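You operate a simulated robot arm through the tools that you are given. There is no shell and no other tool. Be economical: measure what you need, move in short steps, check, and stop when the job is done.

Carry out the task below with a simulated robot arm. There is one attempt and no reset: what you move stays moved.

TASK
Open the sliding tray.

It is judged by the outcome, as a careful person would: the job done as asked, and still so three seconds after it is handed in. It fails if anything else is knocked over, pushed out of place, dropped, spilled or broken.

THE ROBOT
A 7-joint arm with a two-finger parallel gripper, fixed in place. Base frame: the origin is at the foot of the arm, x ahead of it, y to its left, z up; the work surface is at about z = 0.86. Lengths are in m, angles in rad, forces in N, time in s.
With the tool pointing down near the work surface it reaches from about 0.3 to 0.7 m from the base axis. Its first joint turns from -1.152 to 1.152 rad. Payload 1.57 kg.
Tool frame: the origin (TCP) lies between the finger pads and is the grasp point; the fingertips stand 0.03 m ahead of it; z points along the fingers, y is the line along which they close. The gripper opens to 0.11 m. The fingers are 0.024 m wide and 0.012 m thick; the gripper's body (0.048 by 0.112 m) begins 0.078 m behind the TCP.
Orientation is that of the tool frame in the base frame, as a unit quaternion [w, x, y, z]. With the fingers straight down and closing along the base's y, the tool's x points along the base's -x, its y along +y and its z along -z.

THE INTERFACE
- The arm moves only by the tool step_arm. Its argument "motion" is a list of rows, each a list of 7 numbers: the closure in counts, from 0 (fully open) to 255 (shut), then the shift along the tool's x, y, z in m, then the turn, a rotation vector about the tool's x, y, z in rad. In form: [[gripper, tx, ty, tz, wx, wy, wz], ...]. A call has 1 to 12 rows; each row shifts and turns the commanded pose from where the row before left it, along the tool's axes as they then stand. A row lasts 0.2 s, in which the tool goes at most 0.05 m and 0.15 rad; a call with a longer step from one row to the next is refused whole, and so is a gripper value outside its range. A pose out of reach is approached as far as the arm can. The call stops where the force on the tool passes 40 N (or 10 N more than at its start, if that is more) or the arm is blocked; 0.2 s more then pass. The fingers move at their own pace (about 0.108 m/s each) and stop on an object; they squeeze with about 34 N. The grip force told is the motor's: it shows also when the fingers shut on nothing. Time passes only in rows, and 0.2 s behind the last, so rows that do not move let the fingers close. It gives the time, the measured TCP pose, the force on the tool (base axes), the opening and the grip force at its end, in the units of the frame above (readings bear some noise).
- Cameras (640 x 400 px; columns grow to the right, rows downward): "scene" is fixed at [0.1442, -0.3678, 1.417]; the picture's right is [0.91, -0.41, 0.00], its down [-0.23, -0.51, -0.83] and it looks along [0.34, 0.76, -0.55] (base axes); focal length 338 px, centre (320, 200). "wrist" rides on the gripper at [-0.036, 0, -0.08] in the tool frame; the picture's right is [0.00, -1.00, 0.00], its down [0.97, 0.00, -0.24] and it looks along [0.24, 0.00, 0.97] (tool axes); focal length 218 px, centre (320, 200).
- snapshot(camera): a new picture of that camera. No time passes.
- pixel_to_xyz(camera, pixels): for up to 12 pixels [column, row] of the newest picture of that camera ("zoom" is the newest enlarged one), the place [x, y, z] in the base frame of the surface seen there, good to about 0.002 m, but the place of the scene camera against the robot may be out by one fixed shift of up to 0.018 m in any direction. No time passes.
- close_up(camera, box): a new picture of the part [left, top, right, bottom] of that camera's present view, enlarged. No time passes.
- finish_job(): hands the job in; it is judged then, once.

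Work in short steps. Measure before you move; look again where a grasp or a placing could have gone wrong, and mend it. You have 60 turns and 26 pictures in all, the two below and enlarged ones among them. Open the gripper and draw the arm clear of the work before you hand the job in, unless the task says otherwise; then end with one line.

The tools are called by a JSON object that holds its "op" and its "data". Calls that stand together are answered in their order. step_arm: Moves the arm, as the interface text tells. Its arguments: {"type":"object","properties":{"motion":{"type":"array","items":{"type":"array","items":{"type":"number"}}}},"required":["motion"]} The other tools are called the same way: snapshot (camera) takes a picture; pixel_to_xyz (camera, pixels) gives the place of the surface under pixels of a picture; close_up (camera, box) takes an enlarged picture of a part of a camera's view; finish_job () hands the job in.

At the start:

```text
time_s: 0.0
tool_pos: [0.3199, -0.0997, 1.1615]
ee_rot: [0.0, 0.0, 1.0, -0.001]
ft_force: [-0.5, -0.3, -0.5]
finger_gap: 0.11
grip_force: 0.1
```

scene: 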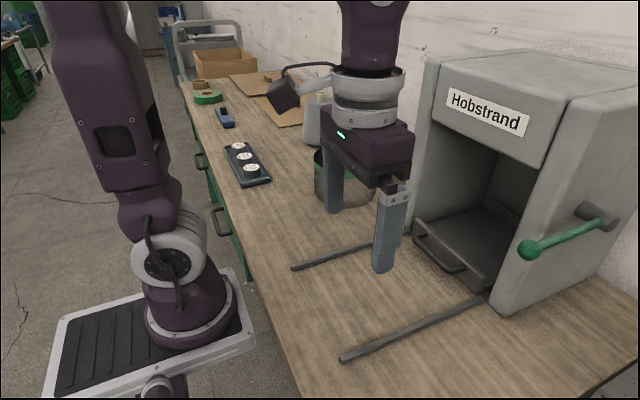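
wrist: 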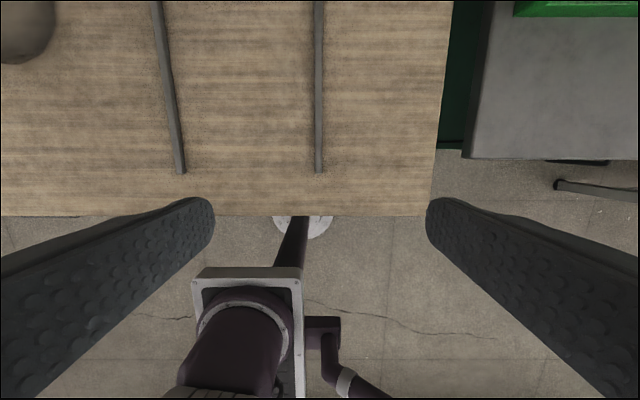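

The scene shows the cabinet with a tray inside (handle near 440,250), rails toward the robot and a green lever on its side. I take a close-up of the cabinet.

{"op": "close_up", "data": {"camera": "scene", "box": [380, 150, 640, 320]}}

{"op": "pixel_to_xyz", "data": {"camera": "scene", "pixels": [[416, 236], [462, 270], [440, 254], [418, 222], [488, 286], [293, 268], [342, 358], [528, 250], [600, 222], [430, 150], [505, 310], [484, 297]]}}

```text
2.35 times, centred on (510, 235) of scene
```

zoom: 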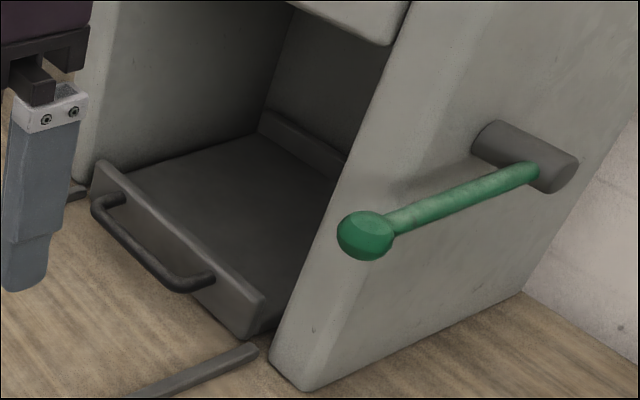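

```text
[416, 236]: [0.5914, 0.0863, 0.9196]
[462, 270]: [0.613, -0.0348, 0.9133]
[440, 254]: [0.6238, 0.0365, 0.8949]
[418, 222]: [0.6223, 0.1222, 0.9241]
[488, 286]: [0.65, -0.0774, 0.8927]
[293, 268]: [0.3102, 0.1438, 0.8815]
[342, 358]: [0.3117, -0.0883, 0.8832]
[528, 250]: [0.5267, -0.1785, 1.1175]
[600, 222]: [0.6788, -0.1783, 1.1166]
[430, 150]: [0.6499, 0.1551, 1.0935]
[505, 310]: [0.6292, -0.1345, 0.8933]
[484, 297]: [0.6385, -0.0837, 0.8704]
```

The handle bar spans zoom (95,205)–(210,285). I measure the bar, tray front wall, and overhang.

{"op": "pixel_to_xyz", "data": {"camera": "zoom", "pixels": [[96, 207], [125, 243], [150, 265], [178, 285], [208, 278], [110, 200], [150, 220], [190, 252], [225, 285], [100, 165], [255, 295], [360, 35]]}}

{"op": "pixel_to_xyz", "data": {"camera": "scene", "pixels": [[440, 120], [530, 165], [445, 70], [560, 100], [520, 300], [525, 180], [470, 225], [470, 150], [400, 280], [310, 265], [360, 355], [430, 318]]}}

```text
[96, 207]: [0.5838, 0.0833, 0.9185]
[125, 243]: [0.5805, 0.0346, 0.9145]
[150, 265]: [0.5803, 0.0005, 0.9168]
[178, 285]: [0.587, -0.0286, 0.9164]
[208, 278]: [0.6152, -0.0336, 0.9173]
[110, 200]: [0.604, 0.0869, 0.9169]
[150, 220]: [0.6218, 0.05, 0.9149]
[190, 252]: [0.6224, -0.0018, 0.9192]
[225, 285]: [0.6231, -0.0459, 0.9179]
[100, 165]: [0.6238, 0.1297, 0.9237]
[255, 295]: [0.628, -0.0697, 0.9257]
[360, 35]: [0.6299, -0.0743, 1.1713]
```

```text
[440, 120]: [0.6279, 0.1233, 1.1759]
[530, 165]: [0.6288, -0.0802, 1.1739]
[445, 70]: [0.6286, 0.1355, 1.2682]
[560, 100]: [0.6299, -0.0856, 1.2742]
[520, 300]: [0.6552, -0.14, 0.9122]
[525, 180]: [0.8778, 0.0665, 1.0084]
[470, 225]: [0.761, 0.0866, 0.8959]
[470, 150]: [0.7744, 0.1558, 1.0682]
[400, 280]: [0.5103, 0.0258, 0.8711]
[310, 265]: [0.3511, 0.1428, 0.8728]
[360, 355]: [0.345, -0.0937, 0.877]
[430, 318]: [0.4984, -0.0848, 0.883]
```

Scene camera: bar front at x≈0.58, z≈0.915, y −0.03..0.085; about 3 cm gap behind it. I turn the tool 90° in place so the fingers close along x.

{"op": "step_arm", "data": {"motion": [[0, 0, 0, 0, 0, 0, 0.1428], [0, 0, 0, 0, 0, 0, 0.1428], [0, 0, 0, 0, 0, 0, 0.1428], [0, 0, 0, 0, 0, 0, 0.1428], [0, 0, 0, 0, 0, 0, 0.1428], [0, 0, 0, 0, 0, 0, 0.1428], [0, 0, 0, 0, 0, 0, 0.1428], [0, 0, 0, 0, 0, 0, 0.1428], [0, 0, 0, 0, 0, 0, 0.1428], [0, 0, 0, 0, 0, 0, 0.1428], [0, 0, 0, 0, 0, 0, 0.1428]]}}

```text
time_s: 2.4
tool_pos: [0.3206, -0.0994, 1.1609]
ee_rot: [0.001, 0.708, 0.706, 0.001]
ft_force: [-0.2, 0.0, 0.3]
finger_gap: 0.1101
grip_force: 0.0
```

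Tool x is now base +y, tool y is base +x. I move to about (0.47, 0.027) and tilt the fingers forward 0.5 rad, then look.

{"op": "step_arm", "data": {"motion": [[0, 0.0317, 0.0375, 0, 0, 0, 0], [0, 0.0317, 0.0375, 0, 0, 0, 0], [0, 0.0317, 0.0375, 0, 0, 0, 0], [0, 0.0317, 0.0375, 0, 0, 0, 0], [0, 0, 0, 0, -0.125, 0, 0], [0, 0, 0, 0, -0.125, 0, 0], [0, 0, 0, 0, -0.125, 0, 0], [0, 0, 0, 0, -0.125, 0, 0]]}}

{"op": "snapshot", "data": {"camera": "wrist"}}

```text
time_s: 4.2
tool_pos: [0.4701, 0.0261, 1.1621]
ee_rot: [0.175, 0.684, 0.686, 0.177]
ft_force: [-0.3, -1.0, 0.4]
finger_gap: 0.1098
grip_force: 0.0
```

```text
22 pictures are left
```

wrist: 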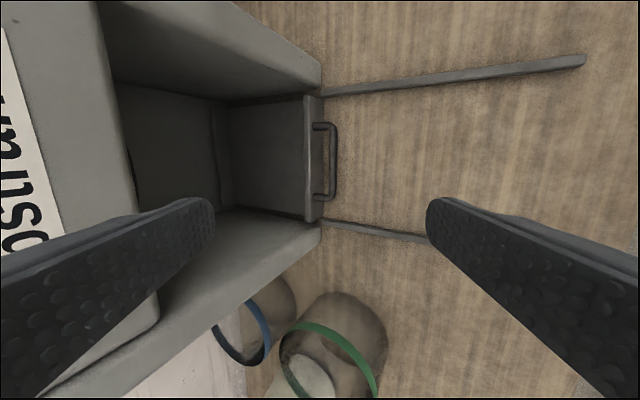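

The handle is visible at wrist columns 315–337, rows 123–200. I measure it with this camera.

{"op": "pixel_to_xyz", "data": {"camera": "wrist", "pixels": [[334, 140], [334, 160], [334, 185], [322, 126], [322, 197], [310, 160], [317, 160], [325, 160], [370, 160], [308, 110], [308, 210], [582, 60]]}}

{"op": "close_up", "data": {"camera": "wrist", "box": [280, 100, 376, 220]}}

```text
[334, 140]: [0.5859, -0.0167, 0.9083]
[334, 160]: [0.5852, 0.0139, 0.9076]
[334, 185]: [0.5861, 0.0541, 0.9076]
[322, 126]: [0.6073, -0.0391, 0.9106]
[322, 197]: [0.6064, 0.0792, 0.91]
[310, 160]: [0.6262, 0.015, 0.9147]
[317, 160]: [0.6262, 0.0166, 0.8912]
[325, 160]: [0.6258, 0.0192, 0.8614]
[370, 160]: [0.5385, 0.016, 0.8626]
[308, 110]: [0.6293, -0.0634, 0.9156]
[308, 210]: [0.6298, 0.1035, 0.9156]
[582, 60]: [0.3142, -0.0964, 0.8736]
```

```text
3.33 times, centred on (328, 160) of wrist
```

zoom: 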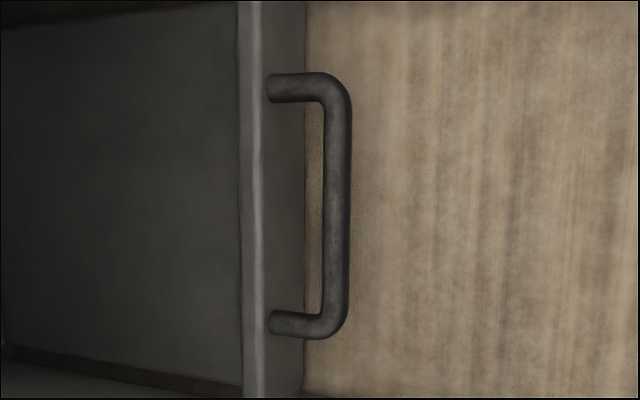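

Bar centre ≈ (0.587, 0.02, 0.904), tray front at x≈0.626. I set tilt to 0.35 rad, narrow the opening to about 0.028 and go to 0.13 m behind the bar along the approach line.

{"op": "step_arm", "data": {"motion": [[190, 0, 0, 0, 0.15, 0, 0], [190, -0.0015, 0.0053, 0.0381, 0, 0, 0], [190, -0.0015, 0.0053, 0.0381, 0, 0, 0], [190, -0.0015, 0.0053, 0.0381, 0, 0, 0], [190, -0.0015, 0.0053, 0.0381, 0, 0, 0], [190, 0, 0, 0, 0, 0, 0]]}}

{"op": "snapshot", "data": {"camera": "wrist"}}

```text
time_s: 5.6
tool_pos: [0.5426, 0.0204, 1.0277]
ee_rot: [0.123, 0.697, 0.696, 0.124]
ft_force: [0.3, -0.8, -0.5]
finger_gap: 0.0279
grip_force: 0.1
```

```text
20 pictures are left
```

wrist: 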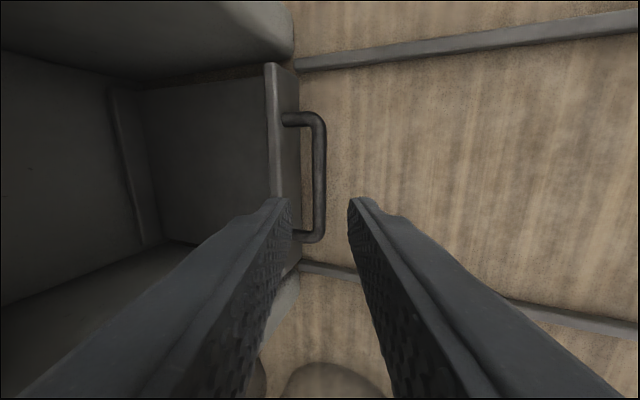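

The bar lies at column ~319, centred between the fingers. I recheck its position at this closer range.

{"op": "pixel_to_xyz", "data": {"camera": "wrist", "pixels": [[319, 140], [319, 180], [319, 215], [290, 160], [274, 120], [314, 180], [325, 180]]}}

```text
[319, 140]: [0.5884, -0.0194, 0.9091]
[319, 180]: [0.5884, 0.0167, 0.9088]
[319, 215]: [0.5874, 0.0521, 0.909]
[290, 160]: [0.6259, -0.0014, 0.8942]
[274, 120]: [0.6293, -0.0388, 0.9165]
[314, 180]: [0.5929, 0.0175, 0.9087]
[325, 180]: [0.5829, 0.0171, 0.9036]
```

Confirmed. I advance 0.12 m along the approach line.

{"op": "step_arm", "data": {"motion": [[190, 0, 0, 0.03, 0, 0, 0], [190, 0, 0, 0.03, 0, 0, 0], [190, 0, 0, 0.02, 0, 0, 0], [190, 0, 0, 0.02, 0, 0, 0], [190, 0, 0, 0.01, 0, 0, 0], [190, 0, 0, 0.01, 0, 0, 0]]}}

{"op": "snapshot", "data": {"camera": "wrist"}}

{"op": "snapshot", "data": {"camera": "scene"}}

```text
time_s: 7.0
tool_pos: [0.5841, 0.0212, 0.9131]
ee_rot: [0.124, 0.696, 0.696, 0.124]
ft_force: [-0.3, -0.4, 0.8]
finger_gap: 0.028
grip_force: 0.1
```

```text
19 pictures are left
```

wrist: 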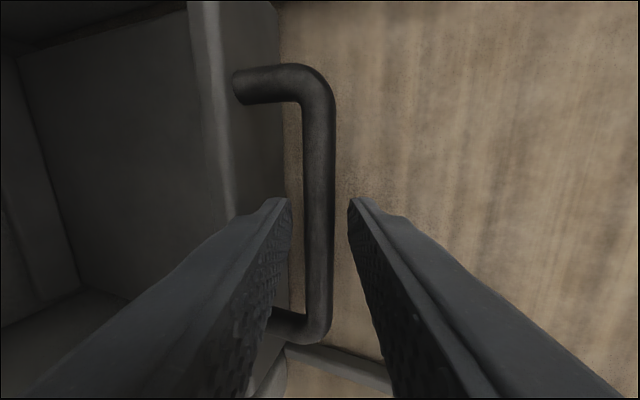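

```text
18 pictures are left
```

scene: 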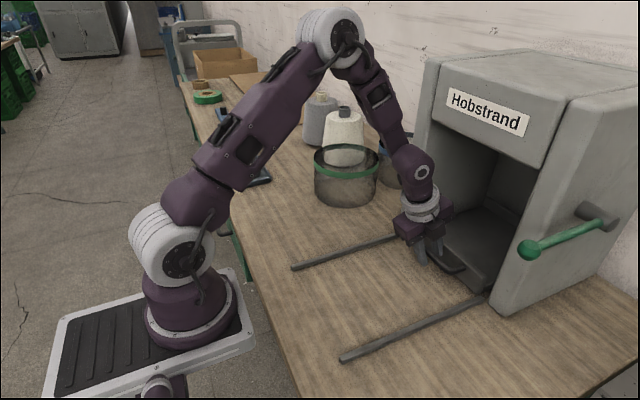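

The bar is between the fingers with no contact force. I close on it.

{"op": "step_arm", "data": {"motion": [[255, 0, 0, 0, 0, 0, 0], [255, 0, 0, 0, 0, 0, 0], [255, 0, 0, 0, 0, 0, 0]]}}

```text
time_s: 7.8
tool_pos: [0.5843, 0.0212, 0.9134]
ee_rot: [0.123, 0.697, 0.696, 0.123]
ft_force: [2.2, 0.5, -0.2]
finger_gap: 0.0138
grip_force: 30.3
```

Gripped at 13.8 mm. I pull 4 cm along −x slowly to see whether the tray moves.

{"op": "step_arm", "data": {"motion": [[255, 0, -0.0094, -0.0034, 0, 0, 0], [255, 0, -0.0094, -0.0034, 0, 0, 0], [255, 0, -0.0094, -0.0034, 0, 0, 0], [255, 0, -0.0094, -0.0034, 0, 0, 0]]}}

```text
time_s: 8.8
tool_pos: [0.5438, 0.0204, 0.9137]
ee_rot: [0.124, 0.696, 0.696, 0.124]
ft_force: [1.7, 3.7, 11.0]
finger_gap: 0.0136
grip_force: 30.0
```

{"op": "snapshot", "data": {"camera": "scene"}}

```text
17 pictures are left
```

scene: 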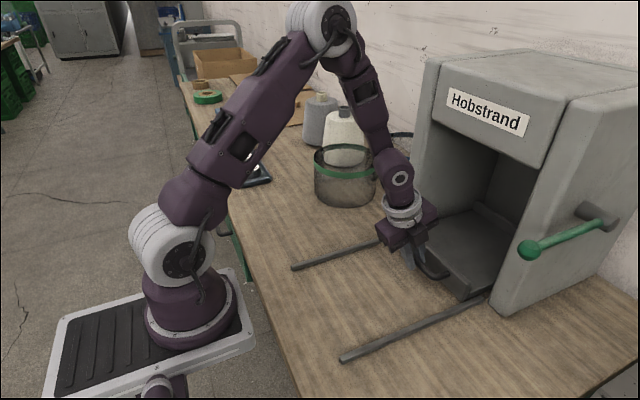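

The tray slides out freely with the handle. I continue the pull another 10 cm.

{"op": "step_arm", "data": {"motion": [[255, 0, -0.0188, -0.0068, 0, 0, 0], [255, 0, -0.0188, -0.0068, 0, 0, 0], [255, 0, -0.0188, -0.0068, 0, 0, 0], [255, 0, -0.0188, -0.0068, 0, 0, 0], [255, 0, -0.0188, -0.0068, 0, 0, 0]]}}

{"op": "snapshot", "data": {"camera": "scene"}}

```text
time_s: 10.0
tool_pos: [0.4436, 0.0212, 0.9135]
ee_rot: [0.123, 0.697, 0.696, 0.122]
ft_force: [2.2, -2.7, -12.4]
finger_gap: 0.0136
grip_force: 30.3
```

```text
16 pictures are left
```

scene: 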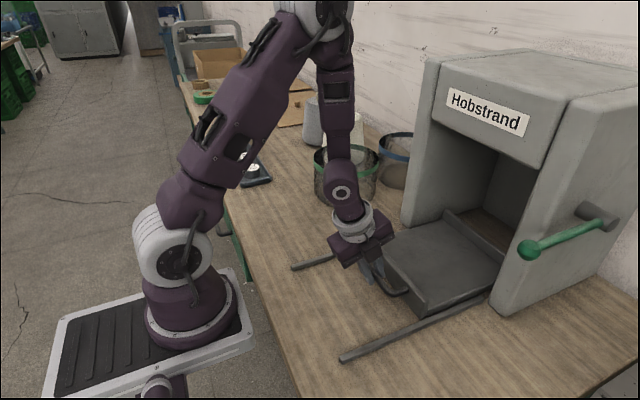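

Pulled 14 cm with low drag; the rails run on. I continue 8 cm.

{"op": "step_arm", "data": {"motion": [[255, 0, -0.015, -0.0055, 0, 0, 0], [255, 0, -0.015, -0.0055, 0, 0, 0], [255, 0, -0.015, -0.0055, 0, 0, 0], [255, 0, -0.015, -0.0055, 0, 0, 0], [255, 0, -0.015, -0.0055, 0, 0, 0]]}}

{"op": "snapshot", "data": {"camera": "scene"}}

```text
time_s: 11.2
tool_pos: [0.3835, 0.0251, 0.9014]
ee_rot: [0.125, 0.691, 0.702, 0.12]
ft_force: [-2.1, -16.8, -3.2]
finger_gap: 0.014
grip_force: 30.2
out of reach, approached as far as the arm can: row 4, 5
```

```text
15 pictures are left
```

scene: 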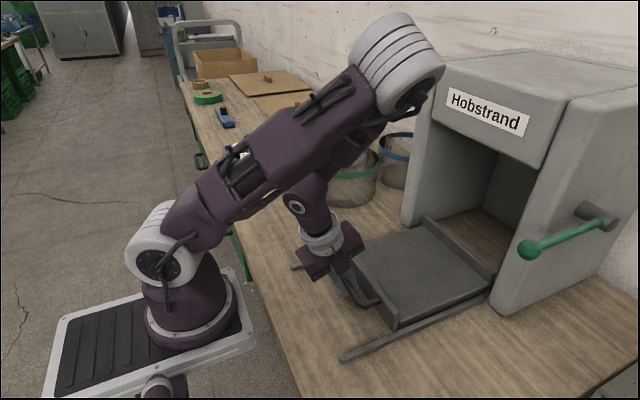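

The tray is out 20 cm, but this tilt reached the arm's limit. I back off 2 cm to a reachable pose and loosen the grip.

{"op": "step_arm", "data": {"motion": [[255, 0, 0.0094, 0.0034, 0, 0, 0], [255, 0, 0.0094, 0.0034, 0, 0, 0], [255, 0, 0.0094, 0.0034, 0, 0, 0], [255, 0, 0, 0, 0, 0, 0]]}}

```text
time_s: 12.2
tool_pos: [0.4141, 0.0257, 0.9034]
ee_rot: [0.124, 0.696, 0.697, 0.123]
ft_force: [-1.2, -14.2, -16.7]
finger_gap: 0.0136
grip_force: 30.3
```

Reachable again. I open to 0.028 and retreat along the tool axis.

{"op": "step_arm", "data": {"motion": [[190, 0, 0, 0, 0, 0, 0], [190, 0, 0, 0, 0, 0, 0], [190, 0, 0, -0.03, 0, 0, 0], [190, 0, 0, -0.03, 0, 0, 0], [190, 0, 0, -0.04, 0, 0, 0]]}}

{"op": "snapshot", "data": {"camera": "scene"}}

{"op": "snapshot", "data": {"camera": "wrist"}}

```text
time_s: 13.4
tool_pos: [0.3799, 0.0277, 0.9982]
ee_rot: [0.125, 0.697, 0.695, 0.125]
ft_force: [-0.4, -0.1, 0.6]
finger_gap: 0.0279
grip_force: 0.1
```

```text
14 pictures are left
```

scene: 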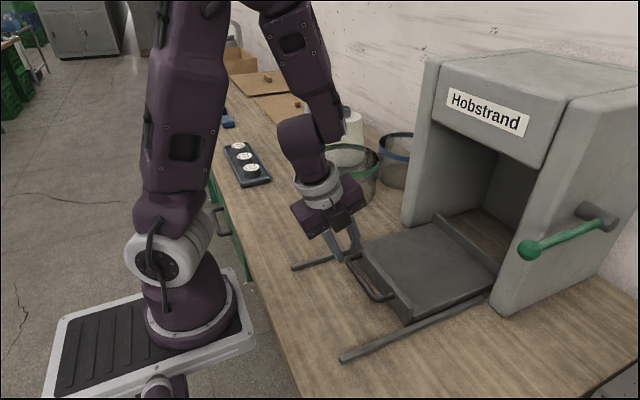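

```text
13 pictures are left
```

wrist: 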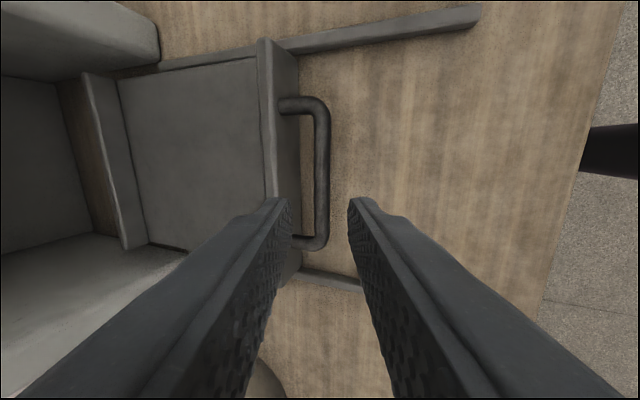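

{"op": "pixel_to_xyz", "data": {"camera": "wrist", "pixels": [[322, 130], [322, 170], [322, 210], [285, 150], [266, 120], [95, 110], [125, 240], [115, 95], [85, 150], [478, 15], [155, 40], [245, 90]]}}

{"op": "close_up", "data": {"camera": "scene", "box": [340, 180, 560, 330]}}

```text
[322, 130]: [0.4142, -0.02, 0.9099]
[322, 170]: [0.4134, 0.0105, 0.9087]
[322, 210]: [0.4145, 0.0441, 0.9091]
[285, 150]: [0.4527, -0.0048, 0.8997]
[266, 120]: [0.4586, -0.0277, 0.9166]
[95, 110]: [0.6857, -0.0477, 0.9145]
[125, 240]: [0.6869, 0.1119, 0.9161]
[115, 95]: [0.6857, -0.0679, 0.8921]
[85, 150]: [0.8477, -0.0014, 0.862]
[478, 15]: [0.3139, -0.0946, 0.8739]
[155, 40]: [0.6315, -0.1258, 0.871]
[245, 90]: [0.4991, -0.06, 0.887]
```

```text
2.67 times, centred on (450, 255) of scene
```

zoom: 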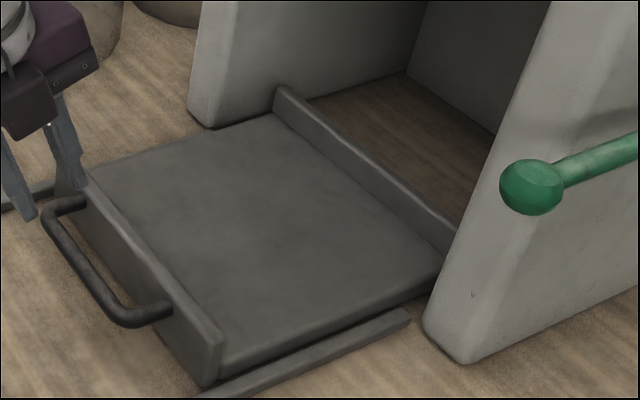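

Bar is now at x≈0.414, tray back at 0.69, rails end at 0.314. I make the tool vertical, align over the bar, and descend.

{"op": "step_arm", "data": {"motion": [[190, 0, 0, 0, 0.117, 0, 0], [190, 0, 0, 0, 0.117, 0, 0], [190, 0, 0, 0, 0.117, 0, 0], [190, -0.006, 0.034, 0, 0, 0, 0], [190, 0, 0, 0, 0, 0, 0]]}}

{"op": "snapshot", "data": {"camera": "wrist"}}

```text
time_s: 14.6
tool_pos: [0.4119, 0.0191, 0.9964]
ee_rot: [0.0, 0.707, 0.707, 0.001]
ft_force: [0.5, -0.6, -0.1]
finger_gap: 0.0282
grip_force: 0.0
```

```text
11 pictures are left
```

wrist: 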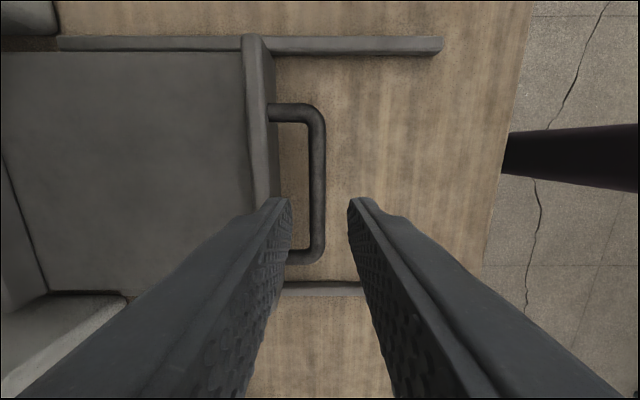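

Bar at column ~317, near centre. I descend to z≈0.908 and close.

{"op": "step_arm", "data": {"motion": [[190, 0, 0.002, 0.03, 0, 0, 0], [190, 0, 0, 0.03, 0, 0, 0], [190, 0, 0, 0.015, 0, 0, 0], [190, 0, 0, 0.013, 0, 0, 0], [190, 0, 0, 0, 0, 0, 0], [255, 0, 0, 0, 0, 0, 0], [255, 0, 0, 0, 0, 0, 0], [255, 0, 0, 0, 0, 0, 0]]}}

```text
time_s: 16.4
tool_pos: [0.416, 0.0182, 0.9081]
ee_rot: [0.0, 0.707, 0.707, 0.0]
ft_force: [-1.3, 1.6, -12.9]
finger_gap: 0.0139
grip_force: 30.6
```

Gripped. I pull along −x (tool −y) 5 cm in small steps.

{"op": "step_arm", "data": {"motion": [[255, 0, -0.01, 0, 0, 0, 0], [255, 0, -0.01, 0, 0, 0, 0], [255, 0, -0.01, 0, 0, 0, 0], [255, 0, -0.01, 0, 0, 0, 0], [255, 0, -0.01, 0, 0, 0, 0]]}}

```text
time_s: 17.6
tool_pos: [0.3677, 0.0186, 0.9085]
ee_rot: [0.001, 0.707, 0.707, 0.0]
ft_force: [1.5, -12.3, 9.0]
finger_gap: 0.0135
grip_force: 30.3
```

{"op": "step_arm", "data": {"motion": [[255, 0, -0.008, 0, 0, 0, 0], [255, 0, -0.008, 0, 0, 0, 0], [255, 0, -0.008, 0, 0, 0, 0]]}}

{"op": "snapshot", "data": {"camera": "scene"}}

```text
time_s: 18.4
tool_pos: [0.343, 0.0191, 0.909]
ee_rot: [0.0, 0.707, 0.707, 0.001]
ft_force: [1.6, -10.2, 17.9]
finger_gap: 0.0138
grip_force: 30.3
```

```text
10 pictures are left
```

scene: 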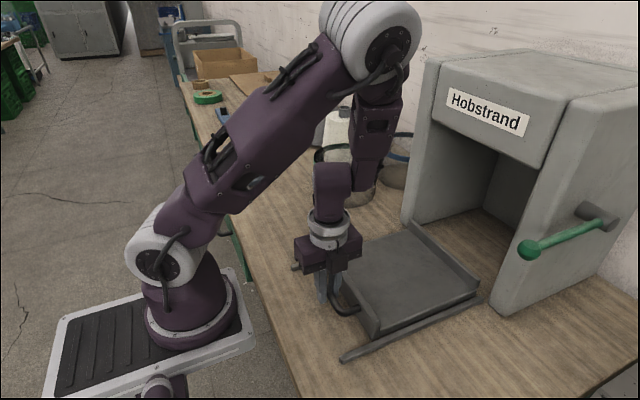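

Tray's back edge is now at about the cabinet face, with no stop felt. I pull gently 2.5 cm more; the tray stays within the rails (end 0.314).

{"op": "step_arm", "data": {"motion": [[255, 0, -0.006, 0, 0, 0, 0], [255, 0, -0.006, 0, 0, 0, 0], [255, 0, -0.006, 0, 0, 0, 0], [255, 0, -0.006, 0, 0, 0, 0]]}}

```text
time_s: 19.4
tool_pos: [0.3188, 0.0198, 0.9084]
ee_rot: [0.001, 0.707, 0.708, -0.001]
ft_force: [1.1, -14.0, -0.1]
finger_gap: 0.0136
grip_force: 30.1
```

No stop yet; one more short pull to see if the end stop is near.

{"op": "step_arm", "data": {"motion": [[255, 0, -0.005, 0, 0, 0, 0], [255, 0, -0.005, 0, 0, 0, 0], [255, 0, -0.005, 0, 0, 0, 0]]}}

{"op": "snapshot", "data": {"camera": "scene"}}

```text
time_s: 20.2
tool_pos: [0.3021, 0.0203, 0.9086]
ee_rot: [0.001, 0.707, 0.707, 0.0]
ft_force: [1.0, -11.4, -3.6]
finger_gap: 0.0139
grip_force: 30.0
```

```text
9 pictures are left
```

scene: 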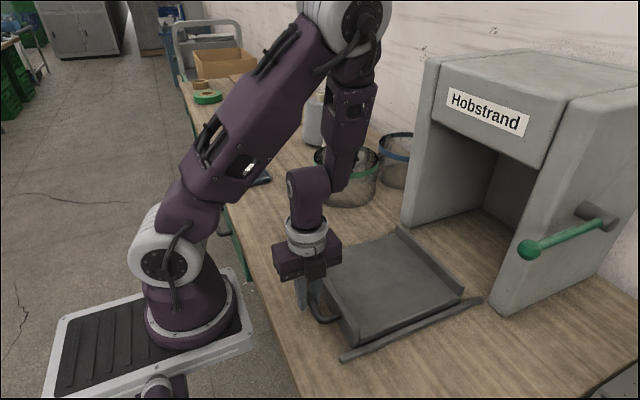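

The tray is wholly out of the cabinet and still on its rails. I open the fingers a little and rise clear.

{"op": "step_arm", "data": {"motion": [[190, 0, 0, 0, 0, 0, 0], [190, 0, 0, 0, 0, 0, 0], [190, 0, 0, -0.02, 0, 0, 0], [190, 0, 0, -0.03, 0, 0, 0], [190, 0, 0, -0.04, 0, 0, 0], [190, 0, 0, -0.04, 0, 0, 0], [100, 0, 0, -0.04, 0, 0, 0], [0, 0, 0, -0.04, 0, 0, 0], [0, 0, 0, 0, 0, 0, 0]]}}

{"op": "snapshot", "data": {"camera": "scene"}}

{"op": "snapshot", "data": {"camera": "wrist"}}

```text
time_s: 22.2
tool_pos: [0.3383, 0.0431, 1.0625]
ee_rot: [0.001, 0.707, 0.707, -0.001]
ft_force: [0.3, 0.0, 0.1]
finger_gap: 0.1101
grip_force: 0.0
out of reach, approached as far as the arm can: row 6, 7, 8
```

```text
8 pictures are left
```

scene: 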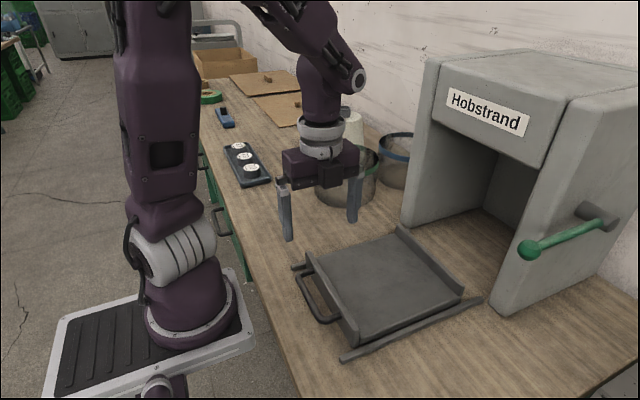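

```text
7 pictures are left
```

wrist: 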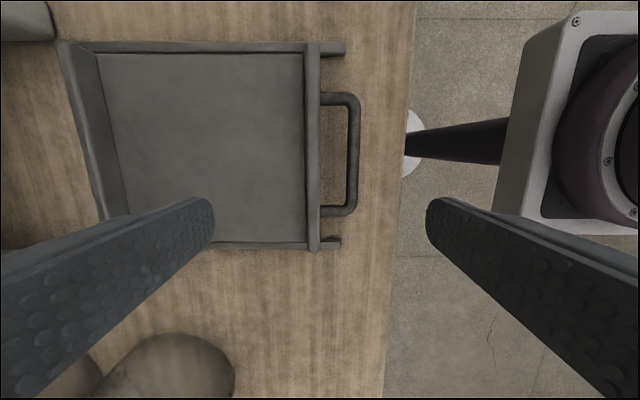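

The tray stays fully open on its rails, the baskets and cabinet are unmoved, and the gripper is open and clear. I hand in.

{"op": "finish_job", "data": {}}

```text
The job is handed in.
```

The sliding tray is open: I pulled it about 28 cm, fully out of the cabinet, and it still sits on its rails with nothing else visibly moved.
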